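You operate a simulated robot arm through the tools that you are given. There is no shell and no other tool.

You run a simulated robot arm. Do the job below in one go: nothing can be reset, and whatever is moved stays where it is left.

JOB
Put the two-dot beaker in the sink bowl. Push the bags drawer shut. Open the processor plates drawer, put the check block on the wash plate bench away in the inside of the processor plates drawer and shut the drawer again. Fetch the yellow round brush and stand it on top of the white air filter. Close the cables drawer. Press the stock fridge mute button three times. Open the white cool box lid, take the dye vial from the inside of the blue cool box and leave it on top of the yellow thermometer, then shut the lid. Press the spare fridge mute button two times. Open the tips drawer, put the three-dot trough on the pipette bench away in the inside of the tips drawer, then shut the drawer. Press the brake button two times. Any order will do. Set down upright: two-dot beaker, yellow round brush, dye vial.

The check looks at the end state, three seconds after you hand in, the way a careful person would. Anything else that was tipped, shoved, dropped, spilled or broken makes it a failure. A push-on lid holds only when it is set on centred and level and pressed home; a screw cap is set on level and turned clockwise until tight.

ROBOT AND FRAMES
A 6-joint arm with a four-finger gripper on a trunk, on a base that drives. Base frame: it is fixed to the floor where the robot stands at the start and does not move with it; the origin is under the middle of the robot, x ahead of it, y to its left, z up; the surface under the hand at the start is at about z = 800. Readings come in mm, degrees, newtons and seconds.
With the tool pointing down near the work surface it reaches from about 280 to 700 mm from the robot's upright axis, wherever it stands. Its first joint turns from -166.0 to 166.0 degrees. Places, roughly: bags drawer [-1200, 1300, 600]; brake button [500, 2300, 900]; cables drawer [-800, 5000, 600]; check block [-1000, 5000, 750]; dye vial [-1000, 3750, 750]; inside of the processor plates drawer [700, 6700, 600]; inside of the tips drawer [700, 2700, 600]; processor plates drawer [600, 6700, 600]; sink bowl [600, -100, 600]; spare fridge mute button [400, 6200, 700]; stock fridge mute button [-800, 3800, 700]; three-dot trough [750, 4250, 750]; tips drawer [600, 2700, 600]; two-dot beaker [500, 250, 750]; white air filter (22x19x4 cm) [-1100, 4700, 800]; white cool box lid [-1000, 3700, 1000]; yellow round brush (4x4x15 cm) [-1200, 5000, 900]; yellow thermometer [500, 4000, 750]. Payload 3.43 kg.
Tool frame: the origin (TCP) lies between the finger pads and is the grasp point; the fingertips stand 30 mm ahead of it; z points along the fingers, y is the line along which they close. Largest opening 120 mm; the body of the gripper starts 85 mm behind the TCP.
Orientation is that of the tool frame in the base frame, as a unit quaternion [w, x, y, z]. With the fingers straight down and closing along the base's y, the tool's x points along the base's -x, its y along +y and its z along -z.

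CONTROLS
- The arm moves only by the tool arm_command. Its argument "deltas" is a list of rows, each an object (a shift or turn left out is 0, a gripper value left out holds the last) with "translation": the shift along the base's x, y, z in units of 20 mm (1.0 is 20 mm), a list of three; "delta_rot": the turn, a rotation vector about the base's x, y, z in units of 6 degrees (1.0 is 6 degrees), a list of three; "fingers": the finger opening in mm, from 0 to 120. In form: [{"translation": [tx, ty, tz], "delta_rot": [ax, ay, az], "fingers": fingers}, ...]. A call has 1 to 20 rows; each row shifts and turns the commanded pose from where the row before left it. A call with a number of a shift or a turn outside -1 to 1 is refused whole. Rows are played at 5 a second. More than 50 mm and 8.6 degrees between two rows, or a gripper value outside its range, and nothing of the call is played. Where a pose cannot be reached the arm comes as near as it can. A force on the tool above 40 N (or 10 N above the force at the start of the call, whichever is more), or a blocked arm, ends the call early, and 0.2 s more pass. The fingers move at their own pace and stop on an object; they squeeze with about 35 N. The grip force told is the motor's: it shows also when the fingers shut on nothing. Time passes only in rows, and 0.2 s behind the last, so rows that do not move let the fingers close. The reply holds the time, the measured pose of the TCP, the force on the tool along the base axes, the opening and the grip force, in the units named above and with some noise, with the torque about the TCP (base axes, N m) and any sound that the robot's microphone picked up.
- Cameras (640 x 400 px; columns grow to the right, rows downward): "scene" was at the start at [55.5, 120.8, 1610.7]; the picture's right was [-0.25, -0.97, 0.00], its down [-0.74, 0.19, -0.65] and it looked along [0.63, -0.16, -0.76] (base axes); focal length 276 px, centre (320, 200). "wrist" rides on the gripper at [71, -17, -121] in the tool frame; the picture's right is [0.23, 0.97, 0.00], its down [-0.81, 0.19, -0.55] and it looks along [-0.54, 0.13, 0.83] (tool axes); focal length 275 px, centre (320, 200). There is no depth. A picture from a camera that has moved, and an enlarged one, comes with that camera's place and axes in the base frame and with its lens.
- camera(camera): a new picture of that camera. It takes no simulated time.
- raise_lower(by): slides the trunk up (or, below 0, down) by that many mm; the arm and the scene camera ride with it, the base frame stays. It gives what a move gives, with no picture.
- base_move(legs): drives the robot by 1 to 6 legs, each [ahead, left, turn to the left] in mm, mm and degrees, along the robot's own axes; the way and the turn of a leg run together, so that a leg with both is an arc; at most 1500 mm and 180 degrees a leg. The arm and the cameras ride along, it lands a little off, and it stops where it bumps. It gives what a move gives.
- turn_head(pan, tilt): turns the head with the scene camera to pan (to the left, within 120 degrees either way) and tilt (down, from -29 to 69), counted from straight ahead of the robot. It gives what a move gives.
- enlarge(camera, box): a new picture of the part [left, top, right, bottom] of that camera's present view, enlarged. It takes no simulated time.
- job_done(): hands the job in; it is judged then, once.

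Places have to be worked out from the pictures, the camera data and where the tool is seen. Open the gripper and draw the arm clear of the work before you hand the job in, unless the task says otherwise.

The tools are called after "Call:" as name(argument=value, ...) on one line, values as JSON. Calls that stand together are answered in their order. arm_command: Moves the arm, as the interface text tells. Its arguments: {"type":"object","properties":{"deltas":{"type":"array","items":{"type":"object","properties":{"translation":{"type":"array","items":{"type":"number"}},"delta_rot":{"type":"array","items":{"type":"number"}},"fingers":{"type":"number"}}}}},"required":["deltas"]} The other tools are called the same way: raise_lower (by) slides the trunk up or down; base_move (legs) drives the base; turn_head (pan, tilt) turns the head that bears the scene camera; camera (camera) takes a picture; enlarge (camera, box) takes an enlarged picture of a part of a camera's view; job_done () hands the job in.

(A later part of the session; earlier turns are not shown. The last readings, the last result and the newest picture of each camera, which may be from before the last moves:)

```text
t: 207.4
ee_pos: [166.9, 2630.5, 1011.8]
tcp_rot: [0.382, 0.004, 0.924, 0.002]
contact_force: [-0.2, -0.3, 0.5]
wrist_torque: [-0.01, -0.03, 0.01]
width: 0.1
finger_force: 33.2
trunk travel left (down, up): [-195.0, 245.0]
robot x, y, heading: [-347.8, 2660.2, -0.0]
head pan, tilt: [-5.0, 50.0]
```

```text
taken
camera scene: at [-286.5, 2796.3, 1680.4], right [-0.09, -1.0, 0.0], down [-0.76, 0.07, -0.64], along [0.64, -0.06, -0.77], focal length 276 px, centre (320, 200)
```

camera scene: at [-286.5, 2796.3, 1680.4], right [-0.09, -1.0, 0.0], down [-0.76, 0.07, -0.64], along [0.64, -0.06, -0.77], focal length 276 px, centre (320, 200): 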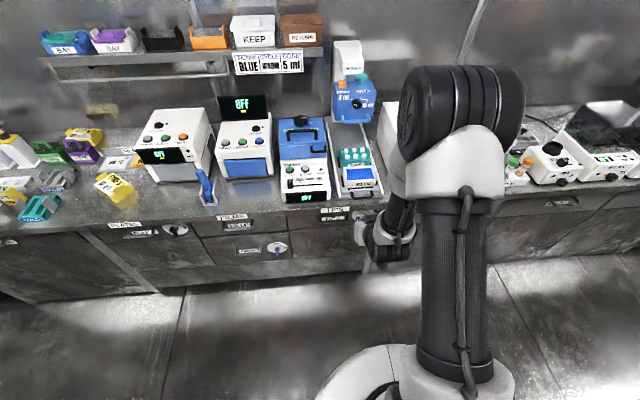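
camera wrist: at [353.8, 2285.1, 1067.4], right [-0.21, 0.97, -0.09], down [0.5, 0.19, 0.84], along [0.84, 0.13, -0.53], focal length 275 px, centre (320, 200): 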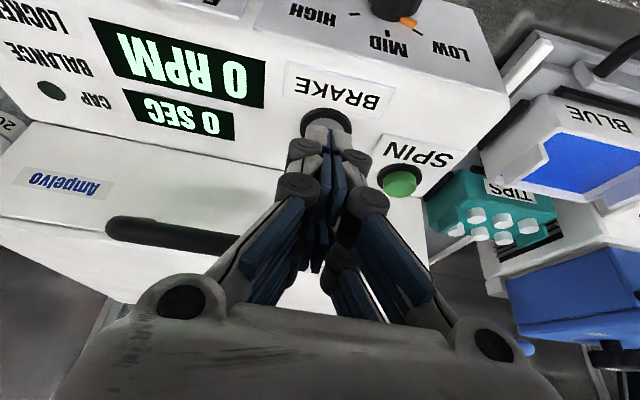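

I go to a horizontal tool pose lower down (trunk lowered), in line with the robot, to get a clear view of the TIPS drawer.

Call:
raise_lower(by=-120)

Call:
arm_command(deltas=[{"translation": [0, 0, -0.8], "delta_rot": [0, -1, 0]}, {"translation": [0, 0, -0.8], "delta_rot": [0, -1, 0]}, {"translation": [0, 0, -0.8], "delta_rot": [0, -1, 0]}, {"translation": [0, 0, -0.8], "delta_rot": [0, -1, 0]}, {"translation": [0, 0, -0.8], "delta_rot": [0, -1, 0]}, {"translation": [0, 0, -0.8], "delta_rot": [0, -1, 0]}, {"translation": [0, 0, -0.8], "delta_rot": [0, -1, 0]}, {"translation": [0, 0, -0.8], "delta_rot": [0, -0.45, 0]}, {"translation": [0, 0, -0.8]}, {}])

Call:
camera(camera="scene")

Call:
camera(camera="wrist")

```text
t: 208.9
ee_pos: [166.3, 2629.4, 892.0]
tcp_rot: [0.383, 0.004, 0.924, 0.002]
contact_force: [-0.5, 0.0, 0.2]
wrist_torque: [0.01, 0.02, -0.03]
width: 0.0
finger_force: 33.7
trunk travel left (down, up): [-75.0, 365.0]
robot x, y, heading: [-342.7, 2660.8, -0.1]
head pan, tilt: [-5.0, 50.0]
```

```text
t: 211.1
ee_pos: [167.4, 2630.8, 747.0]
tcp_rot: [0.706, 0.003, 0.708, 0.003]
contact_force: [-0.4, 0.3, -0.3]
wrist_torque: [0.02, 0.02, 0.03]
width: 0.1
finger_force: 33.2
trunk travel left (down, up): [-75.0, 365.0]
robot x, y, heading: [-343.7, 2665.1, -0.3]
head pan, tilt: [-5.0, 50.0]
```

```text
taken
camera scene: at [-286.5, 2796.1, 1560.5], right [-0.09, -1.0, 0.0], down [-0.76, 0.07, -0.64], along [0.64, -0.06, -0.77], focal length 276 px, centre (320, 200)
```

scene: 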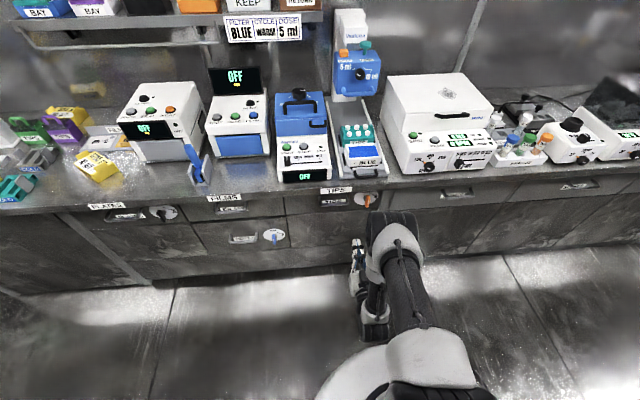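

```text
taken
camera wrist: at [46.2, 2614.9, 676.5], right [0.0, 0.98, -0.22], down [-0.55, 0.18, 0.82], along [0.84, 0.12, 0.54], focal length 275 px, centre (320, 200)
```

wrist: 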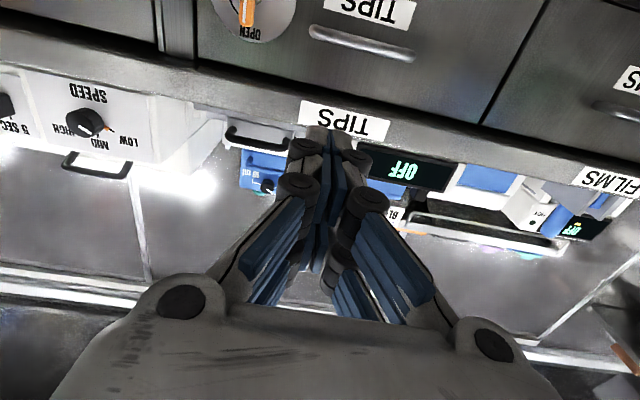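

Clear view. I zoom on the TIPS drawer's knob and handle from both cameras.

Call:
enlarge(camera="scene", box=[280, 175, 400, 250])

Call:
enlarge(camera="wrist", box=[180, 0, 460, 160])

```text
5.33 times, centred on (340, 212) of scene
camera zoom: at [-286.5, 2796.1, 1560.5], right [-0.09, -1.0, 0.0], down [-0.76, 0.07, -0.64], along [0.64, -0.06, -0.77], focal length 1470 px, centre (213, 133)
```

zoom: 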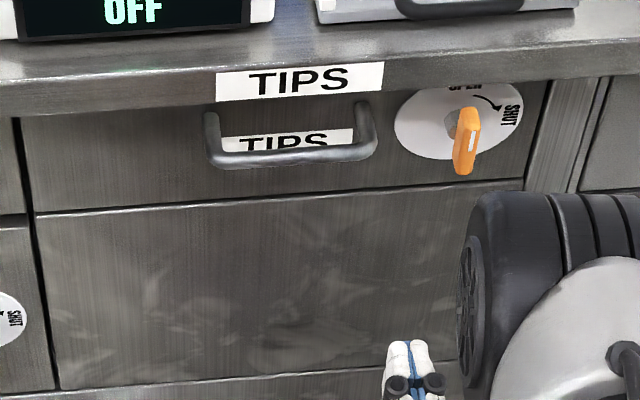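

```text
2.29 times, centred on (320, 80) of wrist
camera zoom: at [46.2, 2614.9, 676.5], right [0.0, 0.98, -0.22], down [-0.55, 0.18, 0.82], along [0.84, 0.12, 0.54], focal length 629 px, centre (320, 474)
```

zoom: 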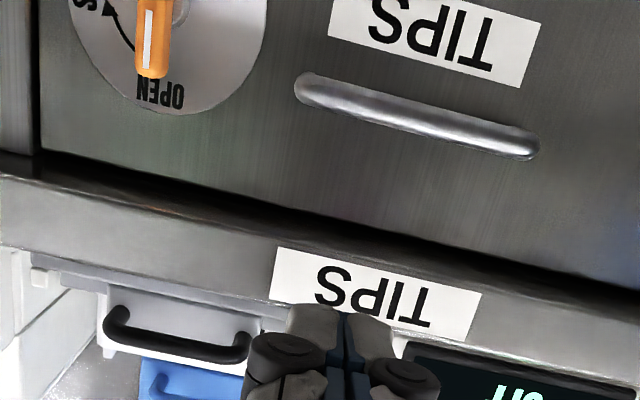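

The TIPS catch already points to OPEN, and the bar is at about (411, 2670, 688). I drive 130 mm closer, lower, and roll the hand so the fingers close vertically on the bar.

Call:
base_move(legs=[[100, 35, 0]])

Call:
raise_lower(by=-55)

Call:
arm_command(deltas=[{"delta_rot": [1, 0, 0]}, {"delta_rot": [1, 0, 0]}, {"delta_rot": [1, 0, 0]}, {"delta_rot": [1, 0, 0]}, {"delta_rot": [1, 0, 0]}, {"delta_rot": [1, 0, 0]}, {"delta_rot": [1, 0, 0]}, {"delta_rot": [1, 0, 0]}, {"delta_rot": [1, 0, 0]}, {"delta_rot": [1, 0, 0]}, {"delta_rot": [1, 0, 0]}, {"delta_rot": [1, 0, 0]}, {"delta_rot": [1, 0, 0]}, {"delta_rot": [1, 0, 0]}, {"delta_rot": [1, 0, 0], "fingers": 60}, {}, {}])

Call:
camera(camera="wrist")

Call:
camera(camera="scene")

```text
t: 212.2
ee_pos: [267.3, 2661.6, 748.3]
tcp_rot: [0.705, 0.005, 0.709, 0.002]
contact_force: [0.2, -0.7, 0.3]
wrist_torque: [-0.01, -0.02, -0.03]
width: 0.1
finger_force: 33.4
trunk travel left (down, up): [-75.0, 365.0]
robot x, y, heading: [-241.1, 2696.0, -0.4]
head pan, tilt: [-5.0, 50.0]
```

```text
t: 213.2
ee_pos: [267.5, 2661.4, 692.5]
tcp_rot: [0.705, 0.005, 0.709, 0.002]
contact_force: [-0.2, 0.4, 0.1]
wrist_torque: [0.01, -0.02, 0.01]
width: 0.1
finger_force: 33.2
trunk travel left (down, up): [-20.0, 420.0]
robot x, y, heading: [-245.3, 2695.0, -0.4]
head pan, tilt: [-5.0, 50.0]
```

```text
t: 216.8
ee_pos: [267.9, 2662.7, 691.7]
tcp_rot: [0.494, 0.503, 0.501, 0.502]
contact_force: [0.3, -0.2, 0.5]
wrist_torque: [-0.01, -0.02, 0.02]
width: 57.7
finger_force: 0.1
trunk travel left (down, up): [-20.0, 420.0]
robot x, y, heading: [-245.0, 2697.0, -0.5]
head pan, tilt: [-5.0, 50.0]
```

```text
taken
camera wrist: at [147.4, 2734.4, 676.9], right [0.0, 0.22, 0.98], down [-0.55, -0.82, 0.19], along [0.84, -0.54, 0.12], focal length 275 px, centre (320, 200)
```

wrist: 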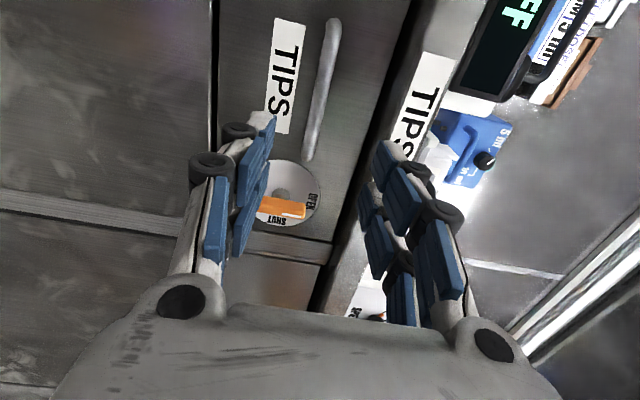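

```text
taken
camera scene: at [-185.1, 2829.5, 1505.4], right [-0.09, -1.0, 0.0], down [-0.76, 0.07, -0.64], along [0.64, -0.06, -0.77], focal length 276 px, centre (320, 200)
```

scene: 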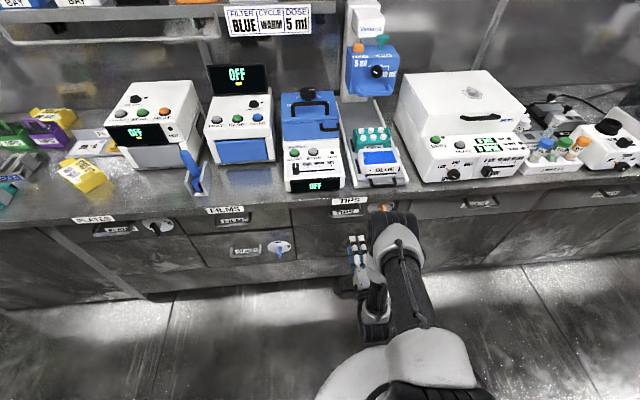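

The bar is centred between the fingers vertically. I advance about 125 mm (slightly +y) to straddle the bar.

Call:
arm_command(deltas=[{"translation": [1, 0.2, 0]}, {"translation": [1, 0.2, 0]}, {"translation": [1, 0.1, 0]}, {"translation": [1, 0, 0]}, {"translation": [1, 0, 0]}, {"translation": [0.7, 0, 0]}, {}])

Call:
camera(camera="wrist")

Call:
enlarge(camera="scene", box=[290, 180, 430, 280])

```text
t: 218.4
ee_pos: [381.3, 2671.3, 692.0]
tcp_rot: [0.496, 0.502, 0.499, 0.503]
contact_force: [0.0, -0.2, 0.7]
wrist_torque: [-0.01, -0.01, -0.01]
width: 59.6
finger_force: 0.1
trunk travel left (down, up): [-20.0, 420.0]
robot x, y, heading: [-245.9, 2695.3, -0.4]
head pan, tilt: [-5.0, 50.0]
```

```text
taken
camera wrist: at [261.0, 2742.8, 677.2], right [0.0, 0.22, 0.98], down [-0.55, -0.82, 0.19], along [0.84, -0.54, 0.12], focal length 275 px, centre (320, 200)
```

wrist: 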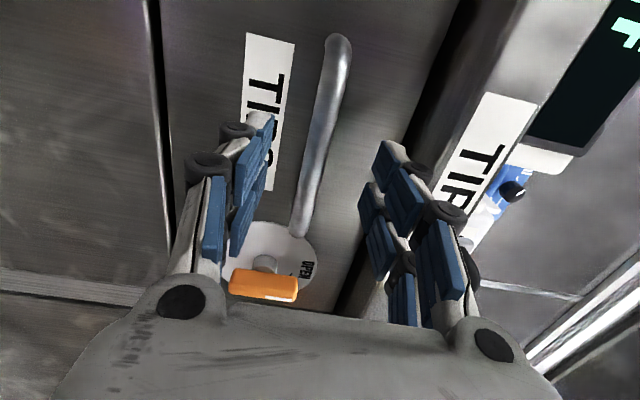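

```text
4.00 times, centred on (360, 230) of scene
camera zoom: at [-185.1, 2829.5, 1505.4], right [-0.09, -1.0, 0.0], down [-0.76, 0.07, -0.64], along [0.64, -0.06, -0.77], focal length 1102 px, centre (160, 80)
```

zoom: 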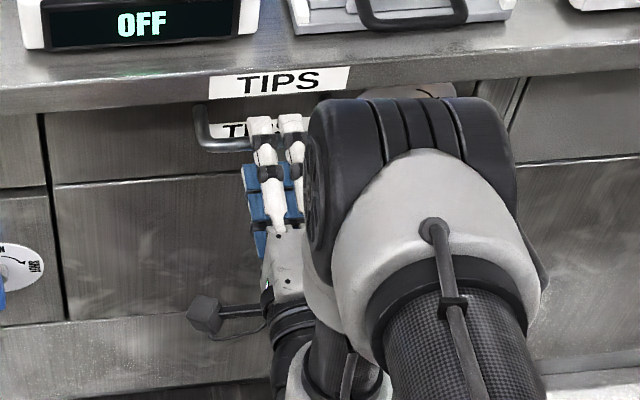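

Call:
arm_command(deltas=[{"translation": [0.5, 0, 0]}, {"translation": [0.4, 0, 0]}, {}])

Call:
camera(camera="wrist")

```text
t: 219.2
ee_pos: [399.2, 2670.4, 691.7]
tcp_rot: [0.495, 0.502, 0.499, 0.503]
contact_force: [-0.4, -0.2, 1.0]
wrist_torque: [0.03, 0.02, 0.02]
width: 60.1
finger_force: 0.0
trunk travel left (down, up): [-20.0, 420.0]
robot x, y, heading: [-244.6, 2699.8, -0.7]
head pan, tilt: [-5.0, 50.0]
```

```text
taken
camera wrist: at [278.7, 2742.6, 677.3], right [0.0, 0.22, 0.98], down [-0.55, -0.82, 0.19], along [0.84, -0.53, 0.12], focal length 275 px, centre (320, 200)
```

wrist: 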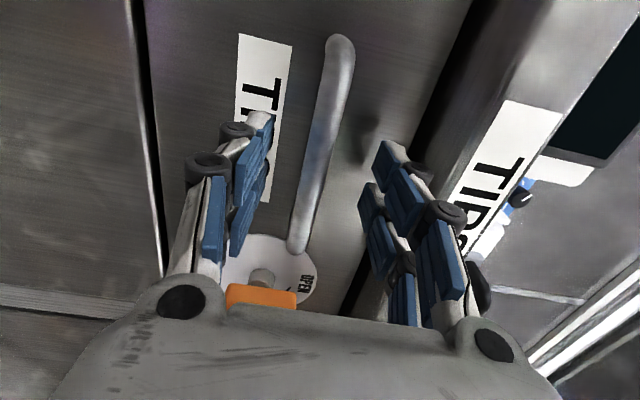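

Parallax puts the bar at x≈425, so I go another 16 mm and then close on it.

Call:
arm_command(deltas=[{"translation": [0.4, 0, 0]}, {"translation": [0.4, 0, 0]}, {"fingers": 5}, {}, {}, {}])

Call:
camera(camera="wrist")

```text
t: 220.6
ee_pos: [414.7, 2670.8, 689.1]
tcp_rot: [0.494, 0.503, 0.501, 0.501]
contact_force: [2.5, 0.2, -15.3]
wrist_torque: [-0.61, -0.02, -0.17]
width: 12.0
finger_force: 22.9
trunk travel left (down, up): [-20.0, 420.0]
robot x, y, heading: [-243.9, 2695.3, -0.5]
head pan, tilt: [-5.0, 50.0]
```

```text
taken
camera wrist: at [294.1, 2742.9, 674.5], right [0.01, 0.22, 0.98], down [-0.55, -0.82, 0.19], along [0.84, -0.53, 0.11], focal length 275 px, centre (320, 200)
```

wrist: 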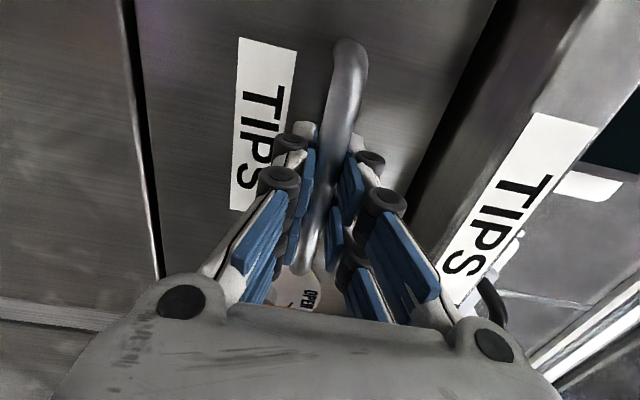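

Gripped at 12 mm (bar diameter). I relieve the vertical load slightly, then pull by backing the base.

Call:
arm_command(deltas=[{"translation": [0, 0, -0.15]}, {}])

Call:
base_move(legs=[[-120, 0, 0]])

Call:
camera(camera="scene")

```text
t: 221.2
ee_pos: [417.2, 2671.0, 688.6]
tcp_rot: [0.496, 0.502, 0.5, 0.501]
contact_force: [4.2, -3.2, -10.2]
wrist_torque: [-1.37, -0.06, 0.22]
width: 12.6
finger_force: 44.7
trunk travel left (down, up): [-20.0, 420.0]
robot x, y, heading: [-246.1, 2697.3, -0.3]
head pan, tilt: [-5.0, 50.0]
```

```text
t: 222.4
ee_pos: [295.5, 2671.5, 688.4]
tcp_rot: [0.495, 0.504, 0.499, 0.501]
contact_force: [-2.1, -22.0, -7.1]
wrist_torque: [-1.26, -0.02, 0.13]
width: 12.3
finger_force: 44.3
trunk travel left (down, up): [-20.0, 420.0]
robot x, y, heading: [-360.7, 2698.7, -0.3]
head pan, tilt: [-5.0, 50.0]
```

```text
taken
camera scene: at [-304.5, 2828.5, 1505.6], right [-0.09, -1.0, 0.0], down [-0.76, 0.07, -0.64], along [0.64, -0.06, -0.77], focal length 276 px, centre (320, 200)
```

scene: 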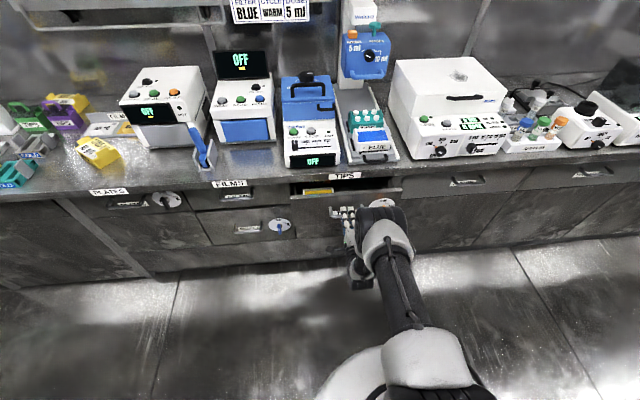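

The drawer is opening. I pull another 120 mm.

Call:
base_move(legs=[[-120, 0, 0]])

Call:
camera(camera="scene")

Call:
enlarge(camera="scene", box=[270, 150, 430, 260])

```text
t: 223.7
ee_pos: [174.4, 2670.6, 689.5]
tcp_rot: [0.496, 0.504, 0.499, 0.501]
contact_force: [-1.1, -9.9, -2.7]
wrist_torque: [-1.29, -0.02, 0.06]
width: 12.6
finger_force: 44.3
trunk travel left (down, up): [-20.0, 420.0]
robot x, y, heading: [-480.3, 2697.5, -0.2]
head pan, tilt: [-5.0, 50.0]
```

```text
taken
camera scene: at [-424.4, 2830.2, 1505.5], right [-0.09, -1.0, 0.0], down [-0.76, 0.07, -0.64], along [0.64, -0.06, -0.77], focal length 276 px, centre (320, 200)
```

scene: 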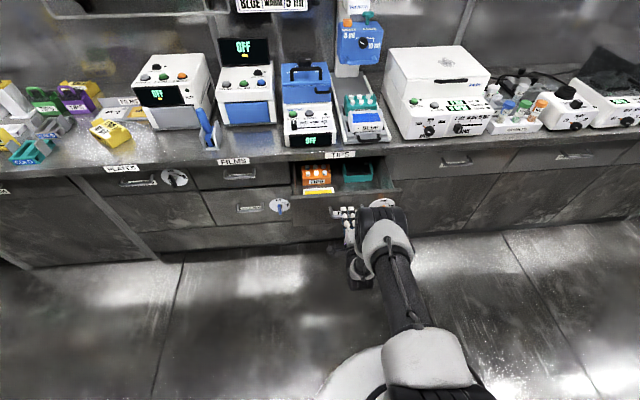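

```text
3.64 times, centred on (350, 205) of scene
camera zoom: at [-424.4, 2830.2, 1505.5], right [-0.09, -1.0, 0.0], down [-0.76, 0.07, -0.64], along [0.64, -0.06, -0.77], focal length 1002 px, centre (211, 182)
```

zoom: 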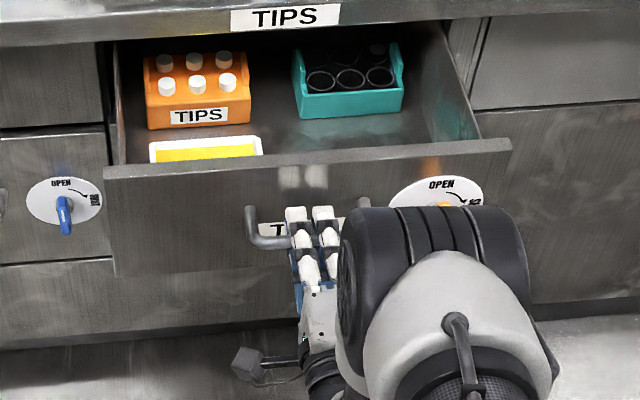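

Contents: an orange rack, a teal rack and a white/yellow item. I pull about 60 mm further to have free room in front of the teal rack.

Call:
base_move(legs=[[-60, 0, 0]])

Call:
enlarge(camera="scene", box=[270, 140, 430, 250])

```text
t: 224.7
ee_pos: [115.8, 2671.1, 689.8]
tcp_rot: [0.498, 0.504, 0.498, 0.5]
contact_force: [-1.2, -8.4, 0.0]
wrist_torque: [-1.31, 0.02, 0.36]
width: 12.6
finger_force: 44.7
trunk travel left (down, up): [-20.0, 420.0]
robot x, y, heading: [-541.2, 2697.3, -0.4]
head pan, tilt: [-5.0, 50.0]
```

```text
3.64 times, centred on (350, 195) of scene
camera zoom: at [-484.1, 2830.6, 1505.5], right [-0.09, -1.0, 0.0], down [-0.76, 0.07, -0.64], along [0.64, -0.06, -0.77], focal length 1002 px, centre (211, 218)
```

zoom: 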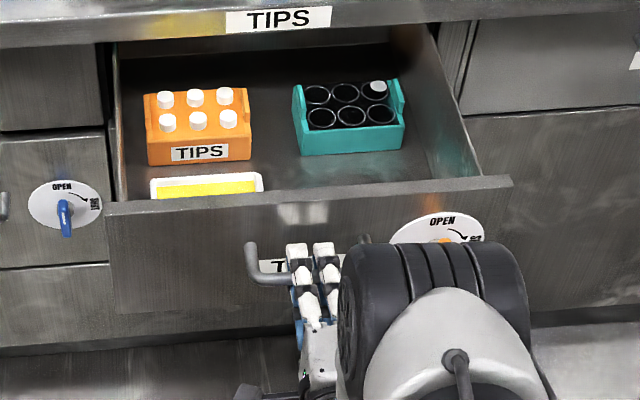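

Open about 300 mm, with free floor in front of the teal rack. I release the bar, back off, unroll and pitch the tool down in line.

Call:
arm_command(deltas=[{"fingers": 60}, {}, {}, {"translation": [-0.3, 0, 0]}, {}])

Call:
base_move(legs=[[-110, 0, 0]])

Call:
raise_lower(by=105)

Call:
arm_command(deltas=[{"translation": [-0.5, 0, 0], "delta_rot": [-1, 0, 0]}, {"translation": [-0.5, 0, 0], "delta_rot": [-1, 0, 0]}, {"translation": [-0.5, 0, 0], "delta_rot": [-1, 0, 0]}, {"translation": [-0.5, 0, 0], "delta_rot": [-1, 0, 0]}, {"translation": [-0.5, 0, 0], "delta_rot": [-1, 0, 0]}, {"translation": [-0.5, 0, 0], "delta_rot": [-1, 0, 0]}, {"translation": [-0.5, 0, 0], "delta_rot": [-1, 0, 0]}, {"translation": [-0.5, 0, 0], "delta_rot": [-1, 0, 0]}, {"translation": [-0.5, 0, 0], "delta_rot": [-1, 0, 0]}, {"translation": [-0.5, 0, 0], "delta_rot": [-1, 0, 0]}, {"translation": [-0.5, 0, 0], "delta_rot": [-1, 0, 0]}, {"translation": [-0.5, 0, 0], "delta_rot": [-1, 0, 0]}, {"translation": [-0.5, 0, 0], "delta_rot": [-1, 0, 0]}, {"translation": [0, 0, 0], "delta_rot": [-1, 0, 0]}, {"translation": [0, 0, 0], "delta_rot": [-1, 0, 0]}, {}])

```text
t: 225.8
ee_pos: [110.1, 2671.1, 687.4]
tcp_rot: [0.497, 0.504, 0.498, 0.5]
contact_force: [-0.7, -0.1, 0.3]
wrist_torque: [0.0, 0.0, 0.0]
width: 60.0
finger_force: 0.2
trunk travel left (down, up): [-20.0, 420.0]
robot x, y, heading: [-540.9, 2697.8, -0.4]
head pan, tilt: [-5.0, 50.0]
```

```text
t: 227.1
ee_pos: [29.5, 2673.5, 679.9]
tcp_rot: [0.493, 0.507, 0.503, 0.497]
contact_force: [-0.1, 0.0, 1.0]
wrist_torque: [0.0, 0.1, -0.01]
width: 59.9
finger_force: 0.1
trunk travel left (down, up): [-20.0, 420.0]
robot x, y, heading: [-626.3, 2702.4, -0.2]
head pan, tilt: [-5.0, 50.0]
stopped in leg 1: the robot was blocked; the commanded pose is now the measured one
```

```text
t: 228.5
ee_pos: [29.5, 2673.2, 780.4]
tcp_rot: [0.491, 0.508, 0.505, 0.496]
contact_force: [0.2, 0.2, 0.0]
wrist_torque: [0.0, 0.02, -0.01]
width: 60.0
finger_force: 0.1
trunk travel left (down, up): [-125.0, 315.0]
robot x, y, heading: [-635.4, 2697.4, -0.0]
head pan, tilt: [-5.0, 50.0]
```

```text
t: 231.9
ee_pos: [-100.0, 2674.0, 783.1]
tcp_rot: [0.701, 0.005, 0.713, 0.0]
contact_force: [0.0, -0.1, 0.7]
wrist_torque: [-0.01, 0.03, 0.01]
width: 60.0
finger_force: 0.1
trunk travel left (down, up): [-125.0, 315.0]
robot x, y, heading: [-635.3, 2697.2, -0.3]
head pan, tilt: [-5.0, 50.0]
```

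The base bumped something behind at x≈-626 (bench edge, presumably). I move forward a bit, look back to check nothing was disturbed, and pitch the tool down.

Call:
base_move(legs=[[110, 0, 0]])

Call:
turn_head(pan=120, tilt=45)

Call:
camera(camera="scene")

Call:
turn_head(pan=-120, tilt=45)

Call:
camera(camera="scene")

```text
t: 233.1
ee_pos: [-1.8, 2672.9, 791.8]
tcp_rot: [0.707, 0.006, 0.707, 0.0]
contact_force: [-0.4, -0.1, 0.9]
wrist_torque: [0.01, -0.02, 0.01]
width: 60.1
finger_force: 0.0
trunk travel left (down, up): [-125.0, 315.0]
robot x, y, heading: [-524.5, 2699.4, -0.1]
head pan, tilt: [-5.0, 50.0]
```

```text
t: 235.1
ee_pos: [-1.6, 2671.9, 793.1]
tcp_rot: [0.707, 0.006, 0.707, 0.001]
contact_force: [0.5, 0.8, 0.7]
wrist_torque: [-0.02, 0.02, -0.05]
width: 60.1
finger_force: 0.1
trunk travel left (down, up): [-125.0, 315.0]
robot x, y, heading: [-521.7, 2697.2, -0.4]
head pan, tilt: [120.0, 45.0]
```

```text
taken
camera scene: at [-583.1, 2908.9, 1617.3], right [0.87, 0.5, 0.0], down [0.35, -0.61, -0.71], along [-0.35, 0.61, -0.71], focal length 276 px, centre (320, 200)
```

scene: 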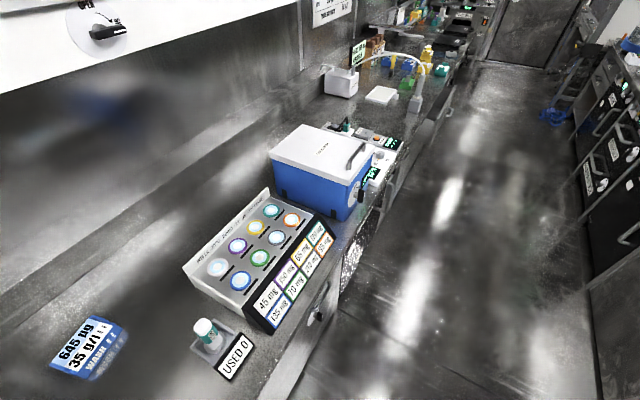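

```text
t: 238.5
ee_pos: [-1.7, 2673.6, 792.9]
tcp_rot: [0.707, 0.006, 0.707, 0.0]
contact_force: [0.2, 0.4, -0.1]
wrist_torque: [0.01, 0.01, 0.02]
width: 59.9
finger_force: 0.1
trunk travel left (down, up): [-125.0, 315.0]
robot x, y, heading: [-524.9, 2697.7, -0.4]
head pan, tilt: [-120.0, 45.0]
```

```text
taken
camera scene: at [-583.7, 2768.1, 1617.3], right [-0.86, 0.5, 0.0], down [0.36, 0.61, -0.71], along [-0.36, -0.61, -0.71], focal length 276 px, centre (320, 200)
```

scene: 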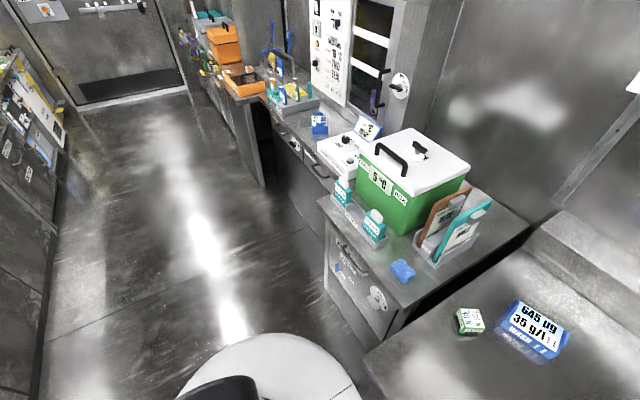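

Nothing was disturbed; the base only touched a bench corner. Now I pitch the tool down (in line) and head for the trough.

Call:
arm_command(deltas=[{"delta_rot": [0, 1, 0]}, {"delta_rot": [0, 1, 0]}, {"delta_rot": [0, 1, 0]}, {"delta_rot": [0, 1, 0]}, {"delta_rot": [0, 1, 0]}, {"delta_rot": [0, 1, 0]}, {"delta_rot": [0, 1, 0]}, {"delta_rot": [0, 1, 0]}, {"delta_rot": [0, 1, 0]}, {"delta_rot": [0, 1, 0]}, {"delta_rot": [0, 1, 0]}, {"translation": [0, 0, 0.5], "delta_rot": [0, 1, 0]}, {"translation": [0, 0, 1], "delta_rot": [0, 1, 0]}, {"translation": [0, 0, 1], "delta_rot": [0, 1, 0]}, {"translation": [0, 0, 1], "delta_rot": [0, 1, 0]}, {}])

Call:
turn_head(pan=0, tilt=55)

Call:
camera(camera="scene")

```text
t: 241.9
ee_pos: [-0.7, 2671.9, 862.2]
tcp_rot: [0.0, 0.005, 1.0, -0.004]
contact_force: [0.3, 0.9, 0.3]
wrist_torque: [0.01, 0.0, 0.0]
width: 59.9
finger_force: 0.1
trunk travel left (down, up): [-125.0, 315.0]
robot x, y, heading: [-526.2, 2694.4, -0.4]
head pan, tilt: [-120.0, 45.0]
```

```text
t: 243.9
ee_pos: [-1.9, 2672.4, 862.0]
tcp_rot: [-0.001, 0.005, 1.0, -0.004]
contact_force: [0.5, -0.1, 0.3]
wrist_torque: [-0.03, 0.03, 0.05]
width: 60.2
finger_force: 0.1
trunk travel left (down, up): [-125.0, 315.0]
robot x, y, heading: [-524.2, 2695.0, -0.4]
head pan, tilt: [0.0, 55.0]
```

```text
taken
camera scene: at [-470.7, 2837.9, 1603.9], right [-0.01, -1.0, 0.0], down [-0.82, 0.0, -0.57], along [0.57, 0.0, -0.82], focal length 276 px, centre (320, 200)
```

scene: 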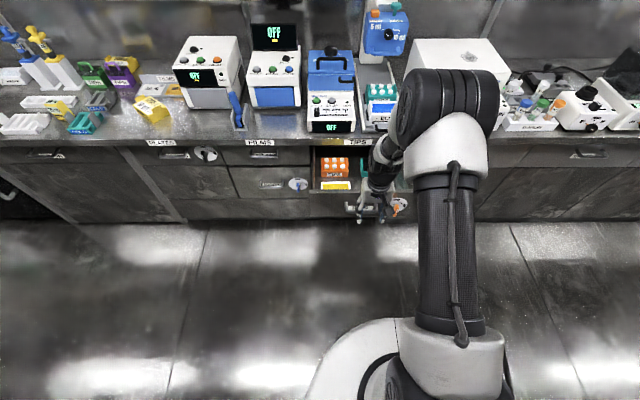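

Tool is exactly down. I raise and tuck the hand, then drive up the aisle (clear of the open drawer) toward the pipette bench.

Call:
arm_command(deltas=[{"translation": [-0.5, 0, 1]}, {"translation": [-0.7, 0, 1]}, {"translation": [-0.7, 0, 1]}, {"translation": [-0.7, 0, 1]}, {"translation": [-0.7, 0, 1]}, {"translation": [-0.7, 0, 1]}, {"translation": [-0.7, 0, 0.5]}, {}])

Call:
base_move(legs=[[120, 0, 0], [0, 650, 0], [200, 600, 0]])

Call:
turn_head(pan=20, tilt=40)

Call:
camera(camera="scene")

```text
t: 245.7
ee_pos: [-96.4, 2670.9, 990.5]
tcp_rot: [-0.001, 0.004, 1.0, -0.005]
contact_force: [0.4, 0.2, -0.4]
wrist_torque: [0.03, -0.02, 0.02]
width: 60.3
finger_force: 0.0
trunk travel left (down, up): [-125.0, 315.0]
robot x, y, heading: [-522.1, 2696.8, -0.2]
head pan, tilt: [0.0, 55.0]
```

```text
t: 253.3
ee_pos: [210.8, 3939.3, 989.8]
tcp_rot: [0.0, -0.003, 1.0, -0.004]
contact_force: [-0.7, 0.0, 0.0]
wrist_torque: [0.01, 0.0, -0.03]
width: 60.0
finger_force: 0.0
trunk travel left (down, up): [-125.0, 315.0]
robot x, y, heading: [-218.3, 3958.9, 0.7]
head pan, tilt: [0.0, 55.0]
```

```text
t: 254.2
ee_pos: [210.9, 3940.2, 989.7]
tcp_rot: [0.0, -0.002, 1.0, -0.005]
contact_force: [-0.3, -0.4, -0.2]
wrist_torque: [0.0, 0.01, 0.04]
width: 60.1
finger_force: 0.0
trunk travel left (down, up): [-125.0, 315.0]
robot x, y, heading: [-217.4, 3962.3, 0.4]
head pan, tilt: [20.0, 40.0]
```

```text
taken
camera scene: at [-158.6, 4129.6, 1624.6], right [0.35, -0.94, 0.0], down [-0.6, -0.23, -0.77], along [0.72, 0.27, -0.64], focal length 276 px, centre (320, 200)
```

scene: 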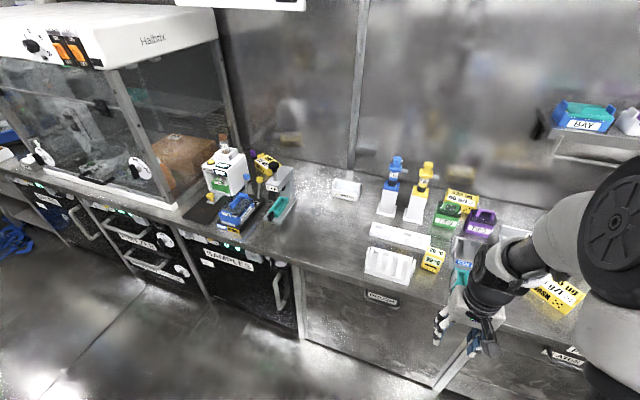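

I zoom on the pipette bench to find the three-dot trough and the yellow thermometer.

Call:
enlarge(camera="scene", box=[340, 150, 500, 290])

Call:
enlarge(camera="scene", box=[180, 130, 320, 250])

Call:
camera(camera="wrist")

```text
2.86 times, centred on (420, 220) of scene
camera zoom: at [-158.6, 4129.6, 1624.6], right [0.35, -0.94, 0.0], down [-0.6, -0.23, -0.77], along [0.72, 0.27, -0.64], focal length 787 px, centre (34, 143)
```

zoom: 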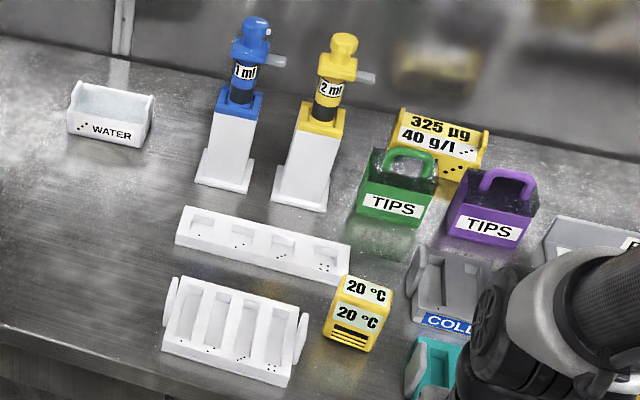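

```text
3.33 times, centred on (250, 190) of scene
camera zoom: at [-158.6, 4129.6, 1624.6], right [0.35, -0.94, 0.0], down [-0.6, -0.23, -0.77], along [0.72, 0.27, -0.64], focal length 918 px, centre (553, 233)
```

zoom: 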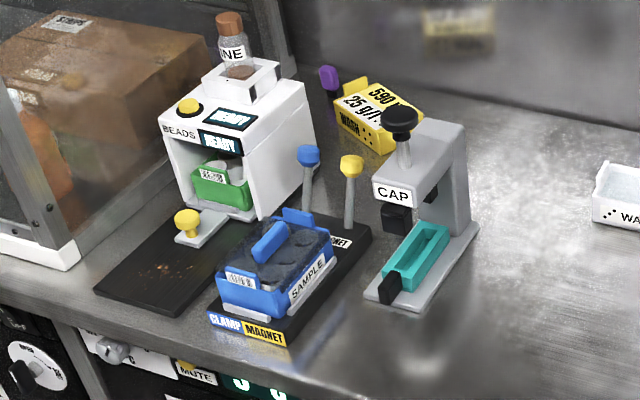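

```text
taken
camera wrist: at [139.6, 3923.9, 1111.7], right [-0.24, 0.97, -0.01], down [0.81, 0.2, 0.55], along [0.54, 0.12, -0.83], focal length 275 px, centre (320, 200)
```

wrist: 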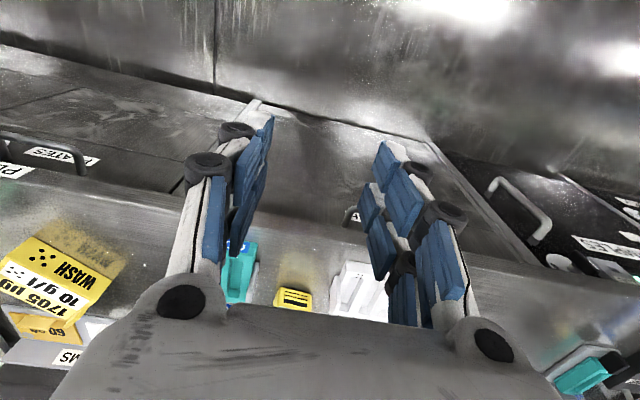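

The WATER trough at the back has dots. I zoom in on it and on the other white trays' dots.

Call:
enlarge(camera="scene", box=[322, 165, 372, 210])

Call:
enlarge(camera="scene", box=[360, 210, 450, 290])

```text
8.89 times, centred on (347, 188) of scene
camera zoom: at [-158.6, 4129.6, 1624.6], right [0.35, -0.94, 0.0], down [-0.6, -0.23, -0.77], along [0.72, 0.27, -0.64], focal length 2449 px, centre (80, 311)
```

zoom: 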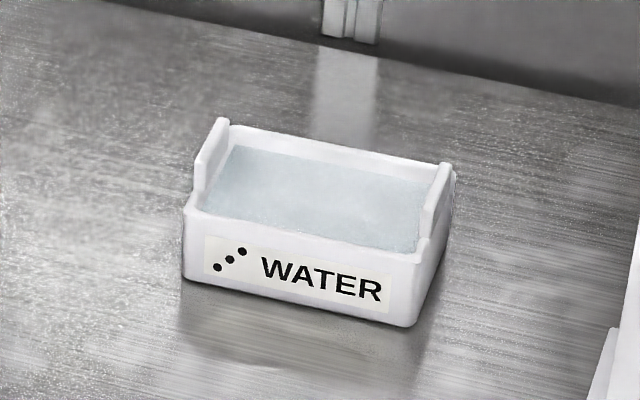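

```text
5.00 times, centred on (405, 250) of scene
camera zoom: at [-158.6, 4129.6, 1624.6], right [0.35, -0.94, 0.0], down [-0.6, -0.23, -0.77], along [0.72, 0.27, -0.64], focal length 1378 px, centre (-105, -50)
```

zoom: 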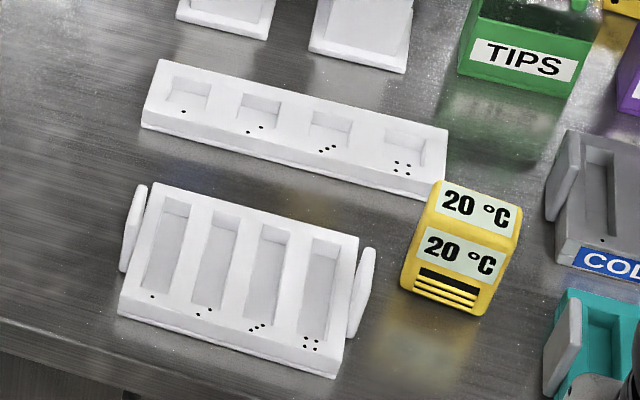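

The WATER trough with three dots sits around x 815–885, y 4306–4434 (centre ≈ (850, 4370)), full of water. I shift to y≈4395 and move close to the bench so it comes within reach.

Call:
base_move(legs=[[0, 433, 0], [300, 0, 0]])

Call:
turn_head(pan=15, tilt=45)

Call:
camera(camera="scene")

Call:
camera(camera="wrist")

```text
t: 258.4
ee_pos: [502.9, 4367.0, 990.1]
tcp_rot: [0.0, 0.005, 1.0, -0.004]
contact_force: [0.4, 0.2, -0.2]
wrist_torque: [0.01, 0.05, -0.02]
width: 59.9
finger_force: 0.0
trunk travel left (down, up): [-125.0, 315.0]
robot x, y, heading: [74.2, 4395.4, -0.4]
head pan, tilt: [20.0, 40.0]
```

```text
t: 259.1
ee_pos: [501.9, 4366.4, 989.4]
tcp_rot: [0.0, 0.004, 1.0, -0.004]
contact_force: [-0.8, 0.0, -0.2]
wrist_torque: [0.05, 0.01, 0.0]
width: 59.9
finger_force: 0.1
trunk travel left (down, up): [-125.0, 315.0]
robot x, y, heading: [77.7, 4392.7, -0.5]
head pan, tilt: [15.0, 45.0]
```

```text
taken
camera scene: at [134.4, 4554.3, 1617.4], right [0.25, -0.97, 0.0], down [-0.68, -0.18, -0.71], along [0.68, 0.18, -0.71], focal length 276 px, centre (320, 200)
```

scene: 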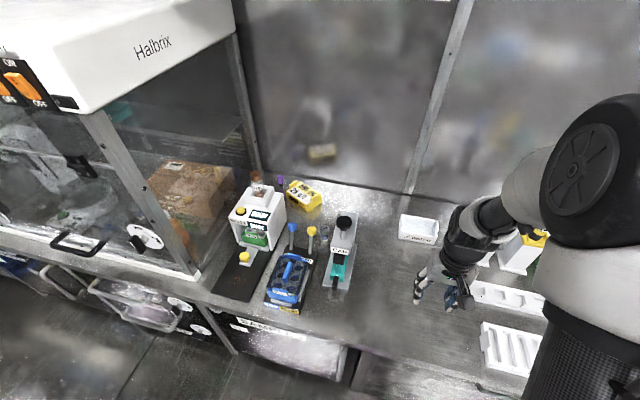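

```text
taken
camera wrist: at [430.9, 4352.3, 1111.8], right [-0.22, 0.98, -0.01], down [0.81, 0.19, 0.55], along [0.54, 0.12, -0.83], focal length 275 px, centre (320, 200)
```

wrist: 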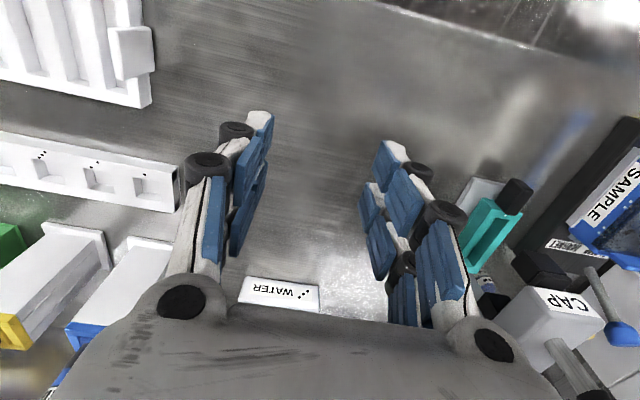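

Call:
enlarge(camera="scene", box=[385, 200, 455, 255])

Call:
enlarge(camera="wrist", box=[200, 240, 360, 330])

```text
7.27 times, centred on (420, 228) of scene
camera zoom: at [134.4, 4554.3, 1617.4], right [0.25, -0.97, 0.0], down [-0.68, -0.18, -0.71], along [0.68, 0.18, -0.71], focal length 2004 px, centre (-407, 0)
```

zoom: 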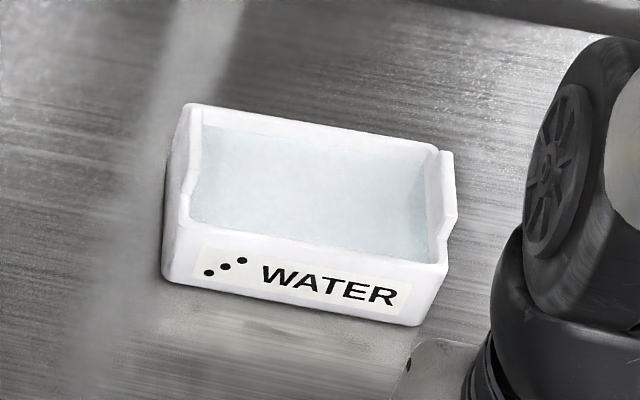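

```text
4.00 times, centred on (280, 285) of wrist
camera zoom: at [430.9, 4352.3, 1111.8], right [-0.22, 0.98, -0.01], down [0.81, 0.19, 0.55], along [0.54, 0.12, -0.83], focal length 1101 px, centre (480, -140)
```

zoom: 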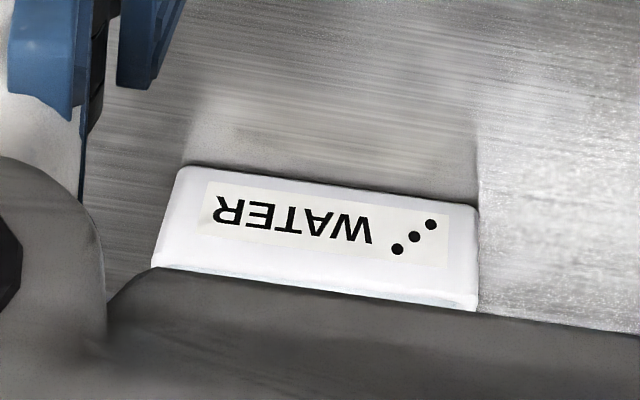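

The trough's front edge is at x≈803, y 4311–4434, nearly square to the bench; centre ≈ (838, 4372). I creep forward 75 mm more and rotate the tool -90° about z so the fingers close along x, at safe height.

Call:
base_move(legs=[[75, 0, 0]])

Call:
arm_command(deltas=[{"translation": [0.5, 0, 0.3], "delta_rot": [0, 0, -1], "fingers": 110}, {"translation": [0.5, 0, 0], "delta_rot": [0, 0, -1]}, {"translation": [0.5, 0, 0], "delta_rot": [0, 0, -1]}, {"translation": [0.5, 0, 0], "delta_rot": [0, 0, -1]}, {"translation": [0.5, 0, 0], "delta_rot": [0, 0, -1]}, {"translation": [0.5, 0, 0], "delta_rot": [0, 0, -1]}, {"translation": [0.5, 0, 0], "delta_rot": [0, 0, -1]}, {"translation": [0.5, 0, 0], "delta_rot": [0, 0, -1]}, {"translation": [0.5, 0, 0], "delta_rot": [0, 0, -1]}, {"translation": [0.5, 0, 0], "delta_rot": [0, 0, -1]}, {"translation": [0.5, 0, 0], "delta_rot": [0, 0, -1]}, {"translation": [0.5, 0, 0], "delta_rot": [0, 0, -1]}, {"translation": [0.5, 0, 0], "delta_rot": [0, 0, -1]}, {"translation": [0.5, 0, 0], "delta_rot": [0, 0, -1]}, {"translation": [0.5, 0, 0], "delta_rot": [0, 0, -0.8]}, {}])

Call:
camera(camera="wrist")

```text
t: 260.1
ee_pos: [577.7, 4365.4, 989.9]
tcp_rot: [-0.002, 0.005, 1.0, -0.005]
contact_force: [0.0, 0.0, 0.2]
wrist_torque: [-0.02, 0.03, -0.01]
width: 60.0
finger_force: 0.1
trunk travel left (down, up): [-125.0, 315.0]
robot x, y, heading: [149.3, 4395.4, -0.1]
head pan, tilt: [15.0, 45.0]
```

```text
t: 263.6
ee_pos: [726.6, 4365.0, 996.2]
tcp_rot: [-0.003, 0.704, 0.71, -0.003]
contact_force: [-0.5, -0.4, 0.0]
wrist_torque: [-0.01, -0.03, 0.02]
width: 109.9
finger_force: 0.0
trunk travel left (down, up): [-125.0, 315.0]
robot x, y, heading: [148.3, 4392.4, -0.5]
head pan, tilt: [15.0, 45.0]
```

```text
taken
camera wrist: at [710.2, 4437.7, 1117.9], right [0.97, 0.24, -0.01], down [0.2, -0.81, 0.55], along [0.13, -0.54, -0.83], focal length 275 px, centre (320, 200)
```

wrist: 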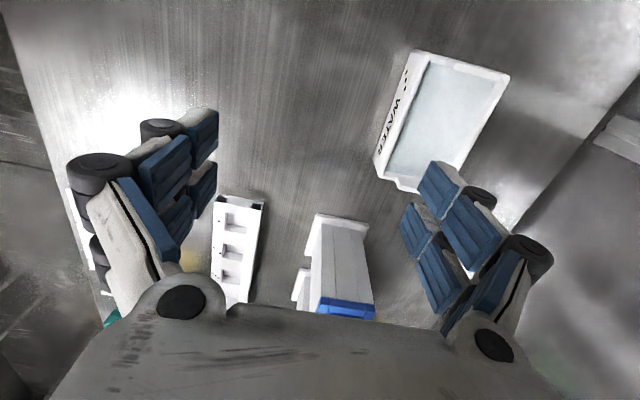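

The trough's rim spans x≈797–887, y≈4314–4435, yaw about +3°. I move over its centre (841, 4374) with a small yaw correction.

Call:
arm_command(deltas=[{"translation": [1, 0.1, 0], "delta_rot": [0, 0, 0.4], "fingers": 116}, {"translation": [1, 0.1, 0]}, {"translation": [1, 0.1, 0]}, {"translation": [1, 0.1, -0.5]}, {"translation": [1, 0, -1]}, {"translation": [0.7, 0, -1]}, {}])

Call:
camera(camera="wrist")

Call:
camera(camera="scene")

```text
t: 265.1
ee_pos: [839.8, 4374.3, 947.0]
tcp_rot: [-0.003, 0.689, 0.725, -0.004]
contact_force: [-0.1, 0.4, 0.0]
wrist_torque: [0.0, -0.01, 0.01]
width: 116.0
finger_force: 0.0
trunk travel left (down, up): [-125.0, 315.0]
robot x, y, heading: [146.6, 4393.8, -0.6]
head pan, tilt: [15.0, 45.0]
```

```text
taken
camera wrist: at [819.8, 4445.1, 1068.6], right [0.96, 0.28, -0.01], down [0.24, -0.8, 0.55], along [0.15, -0.53, -0.83], focal length 275 px, centre (320, 200)
```

wrist: 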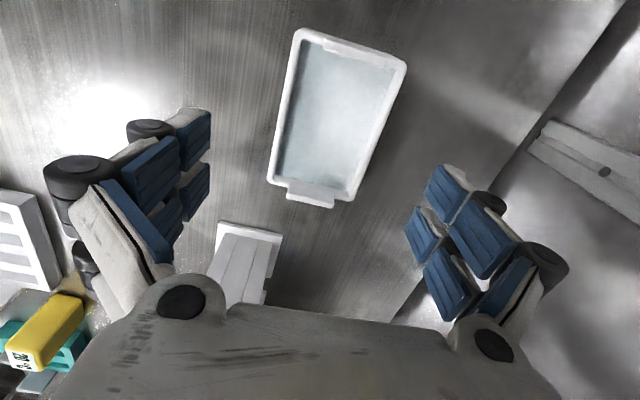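

```text
taken
camera scene: at [209.0, 4553.9, 1617.4], right [0.25, -0.97, 0.0], down [-0.68, -0.18, -0.71], along [0.68, 0.18, -0.71], focal length 276 px, centre (320, 200)
```

scene: 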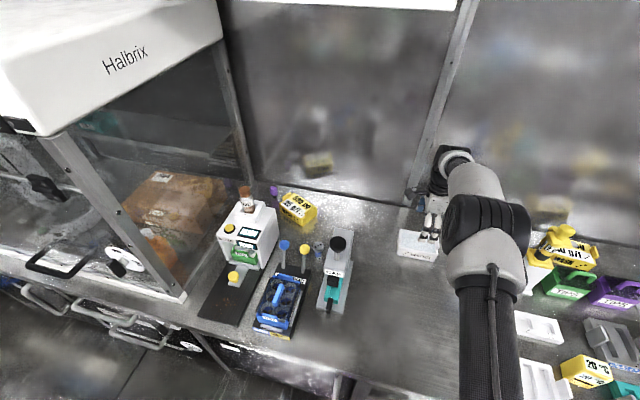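

Closer view: the rim spans x 807–886, y 4311–4435 and is square to the bench. I undo the yaw tweak, centre at (847, 4373) and descend toward z≈838.

Call:
arm_command(deltas=[{"translation": [0.35, 0, 0], "delta_rot": [0, 0, -0.42]}, {"translation": [0, 0, -1]}, {"translation": [0, 0, -1]}, {"translation": [0, 0, -0.8]}, {}])

Call:
camera(camera="wrist")

Call:
enlarge(camera="scene", box=[380, 150, 480, 280])

```text
t: 266.4
ee_pos: [848.3, 4371.7, 890.3]
tcp_rot: [-0.002, 0.705, 0.71, -0.002]
contact_force: [-0.3, 0.4, -0.2]
wrist_torque: [0.02, 0.01, 0.02]
width: 116.1
finger_force: 0.2
trunk travel left (down, up): [-125.0, 315.0]
robot x, y, heading: [151.3, 4389.9, -0.4]
head pan, tilt: [15.0, 45.0]
```

```text
taken
camera wrist: at [831.3, 4443.8, 1011.3], right [0.97, 0.24, -0.01], down [0.2, -0.81, 0.55], along [0.13, -0.54, -0.83], focal length 275 px, centre (320, 200)
```

wrist: 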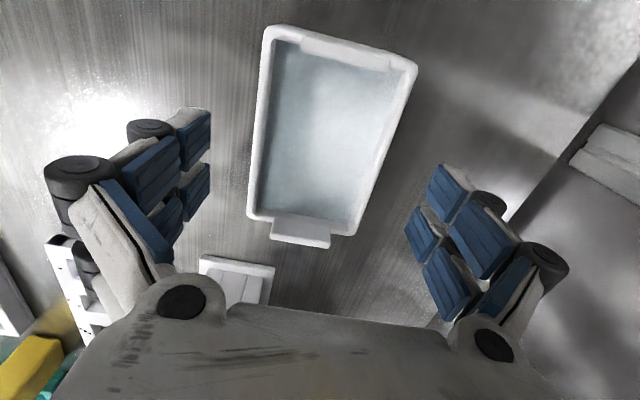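

```text
3.08 times, centred on (430, 215) of scene
camera zoom: at [209.2, 4553.8, 1617.4], right [0.25, -0.97, 0.0], down [-0.68, -0.18, -0.71], along [0.68, 0.18, -0.71], focal length 848 px, centre (-18, 154)
```

zoom: 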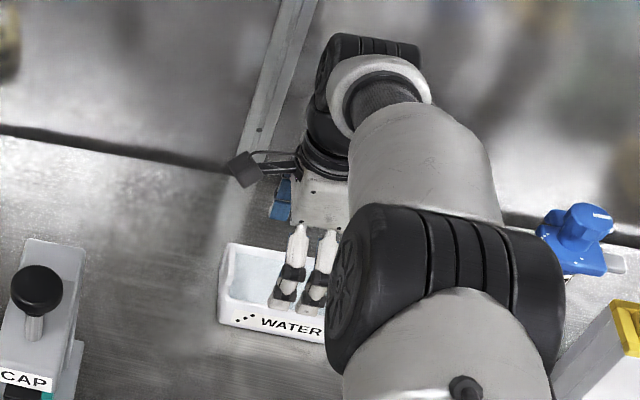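

Centred well (centre x≈847). I descend to z≈838 and close slowly.

Call:
arm_command(deltas=[{"translation": [0, 0, -0.8], "delta_rot": [0, 0, 0.2]}, {"translation": [0, 0, -0.8]}, {"translation": [0, 0, -0.6]}, {"translation": [0, 0, -0.3]}, {}])

Call:
arm_command(deltas=[{"fingers": 60}, {}, {}, {}, {}])

Call:
camera(camera="wrist")

```text
t: 267.6
ee_pos: [846.9, 4372.3, 840.9]
tcp_rot: [-0.003, 0.697, 0.717, -0.003]
contact_force: [-0.3, 0.2, 0.2]
wrist_torque: [0.01, 0.0, -0.03]
width: 115.9
finger_force: 0.0
trunk travel left (down, up): [-125.0, 315.0]
robot x, y, heading: [148.3, 4390.5, -0.1]
head pan, tilt: [15.0, 45.0]
```

```text
t: 268.8
ee_pos: [847.6, 4371.6, 841.6]
tcp_rot: [-0.003, 0.696, 0.718, -0.003]
contact_force: [-0.4, -0.2, 1.2]
wrist_torque: [0.0, 0.06, -0.08]
width: 85.7
finger_force: 35.1
trunk travel left (down, up): [-125.0, 315.0]
robot x, y, heading: [144.1, 4392.2, -0.5]
head pan, tilt: [15.0, 45.0]
```

```text
taken
camera wrist: at [829.1, 4444.2, 962.6], right [0.97, 0.26, -0.01], down [0.22, -0.8, 0.55], along [0.14, -0.53, -0.83], focal length 275 px, centre (320, 200)
```

wrist: 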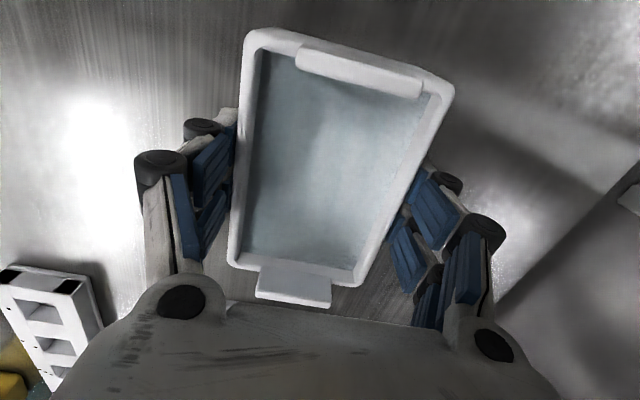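

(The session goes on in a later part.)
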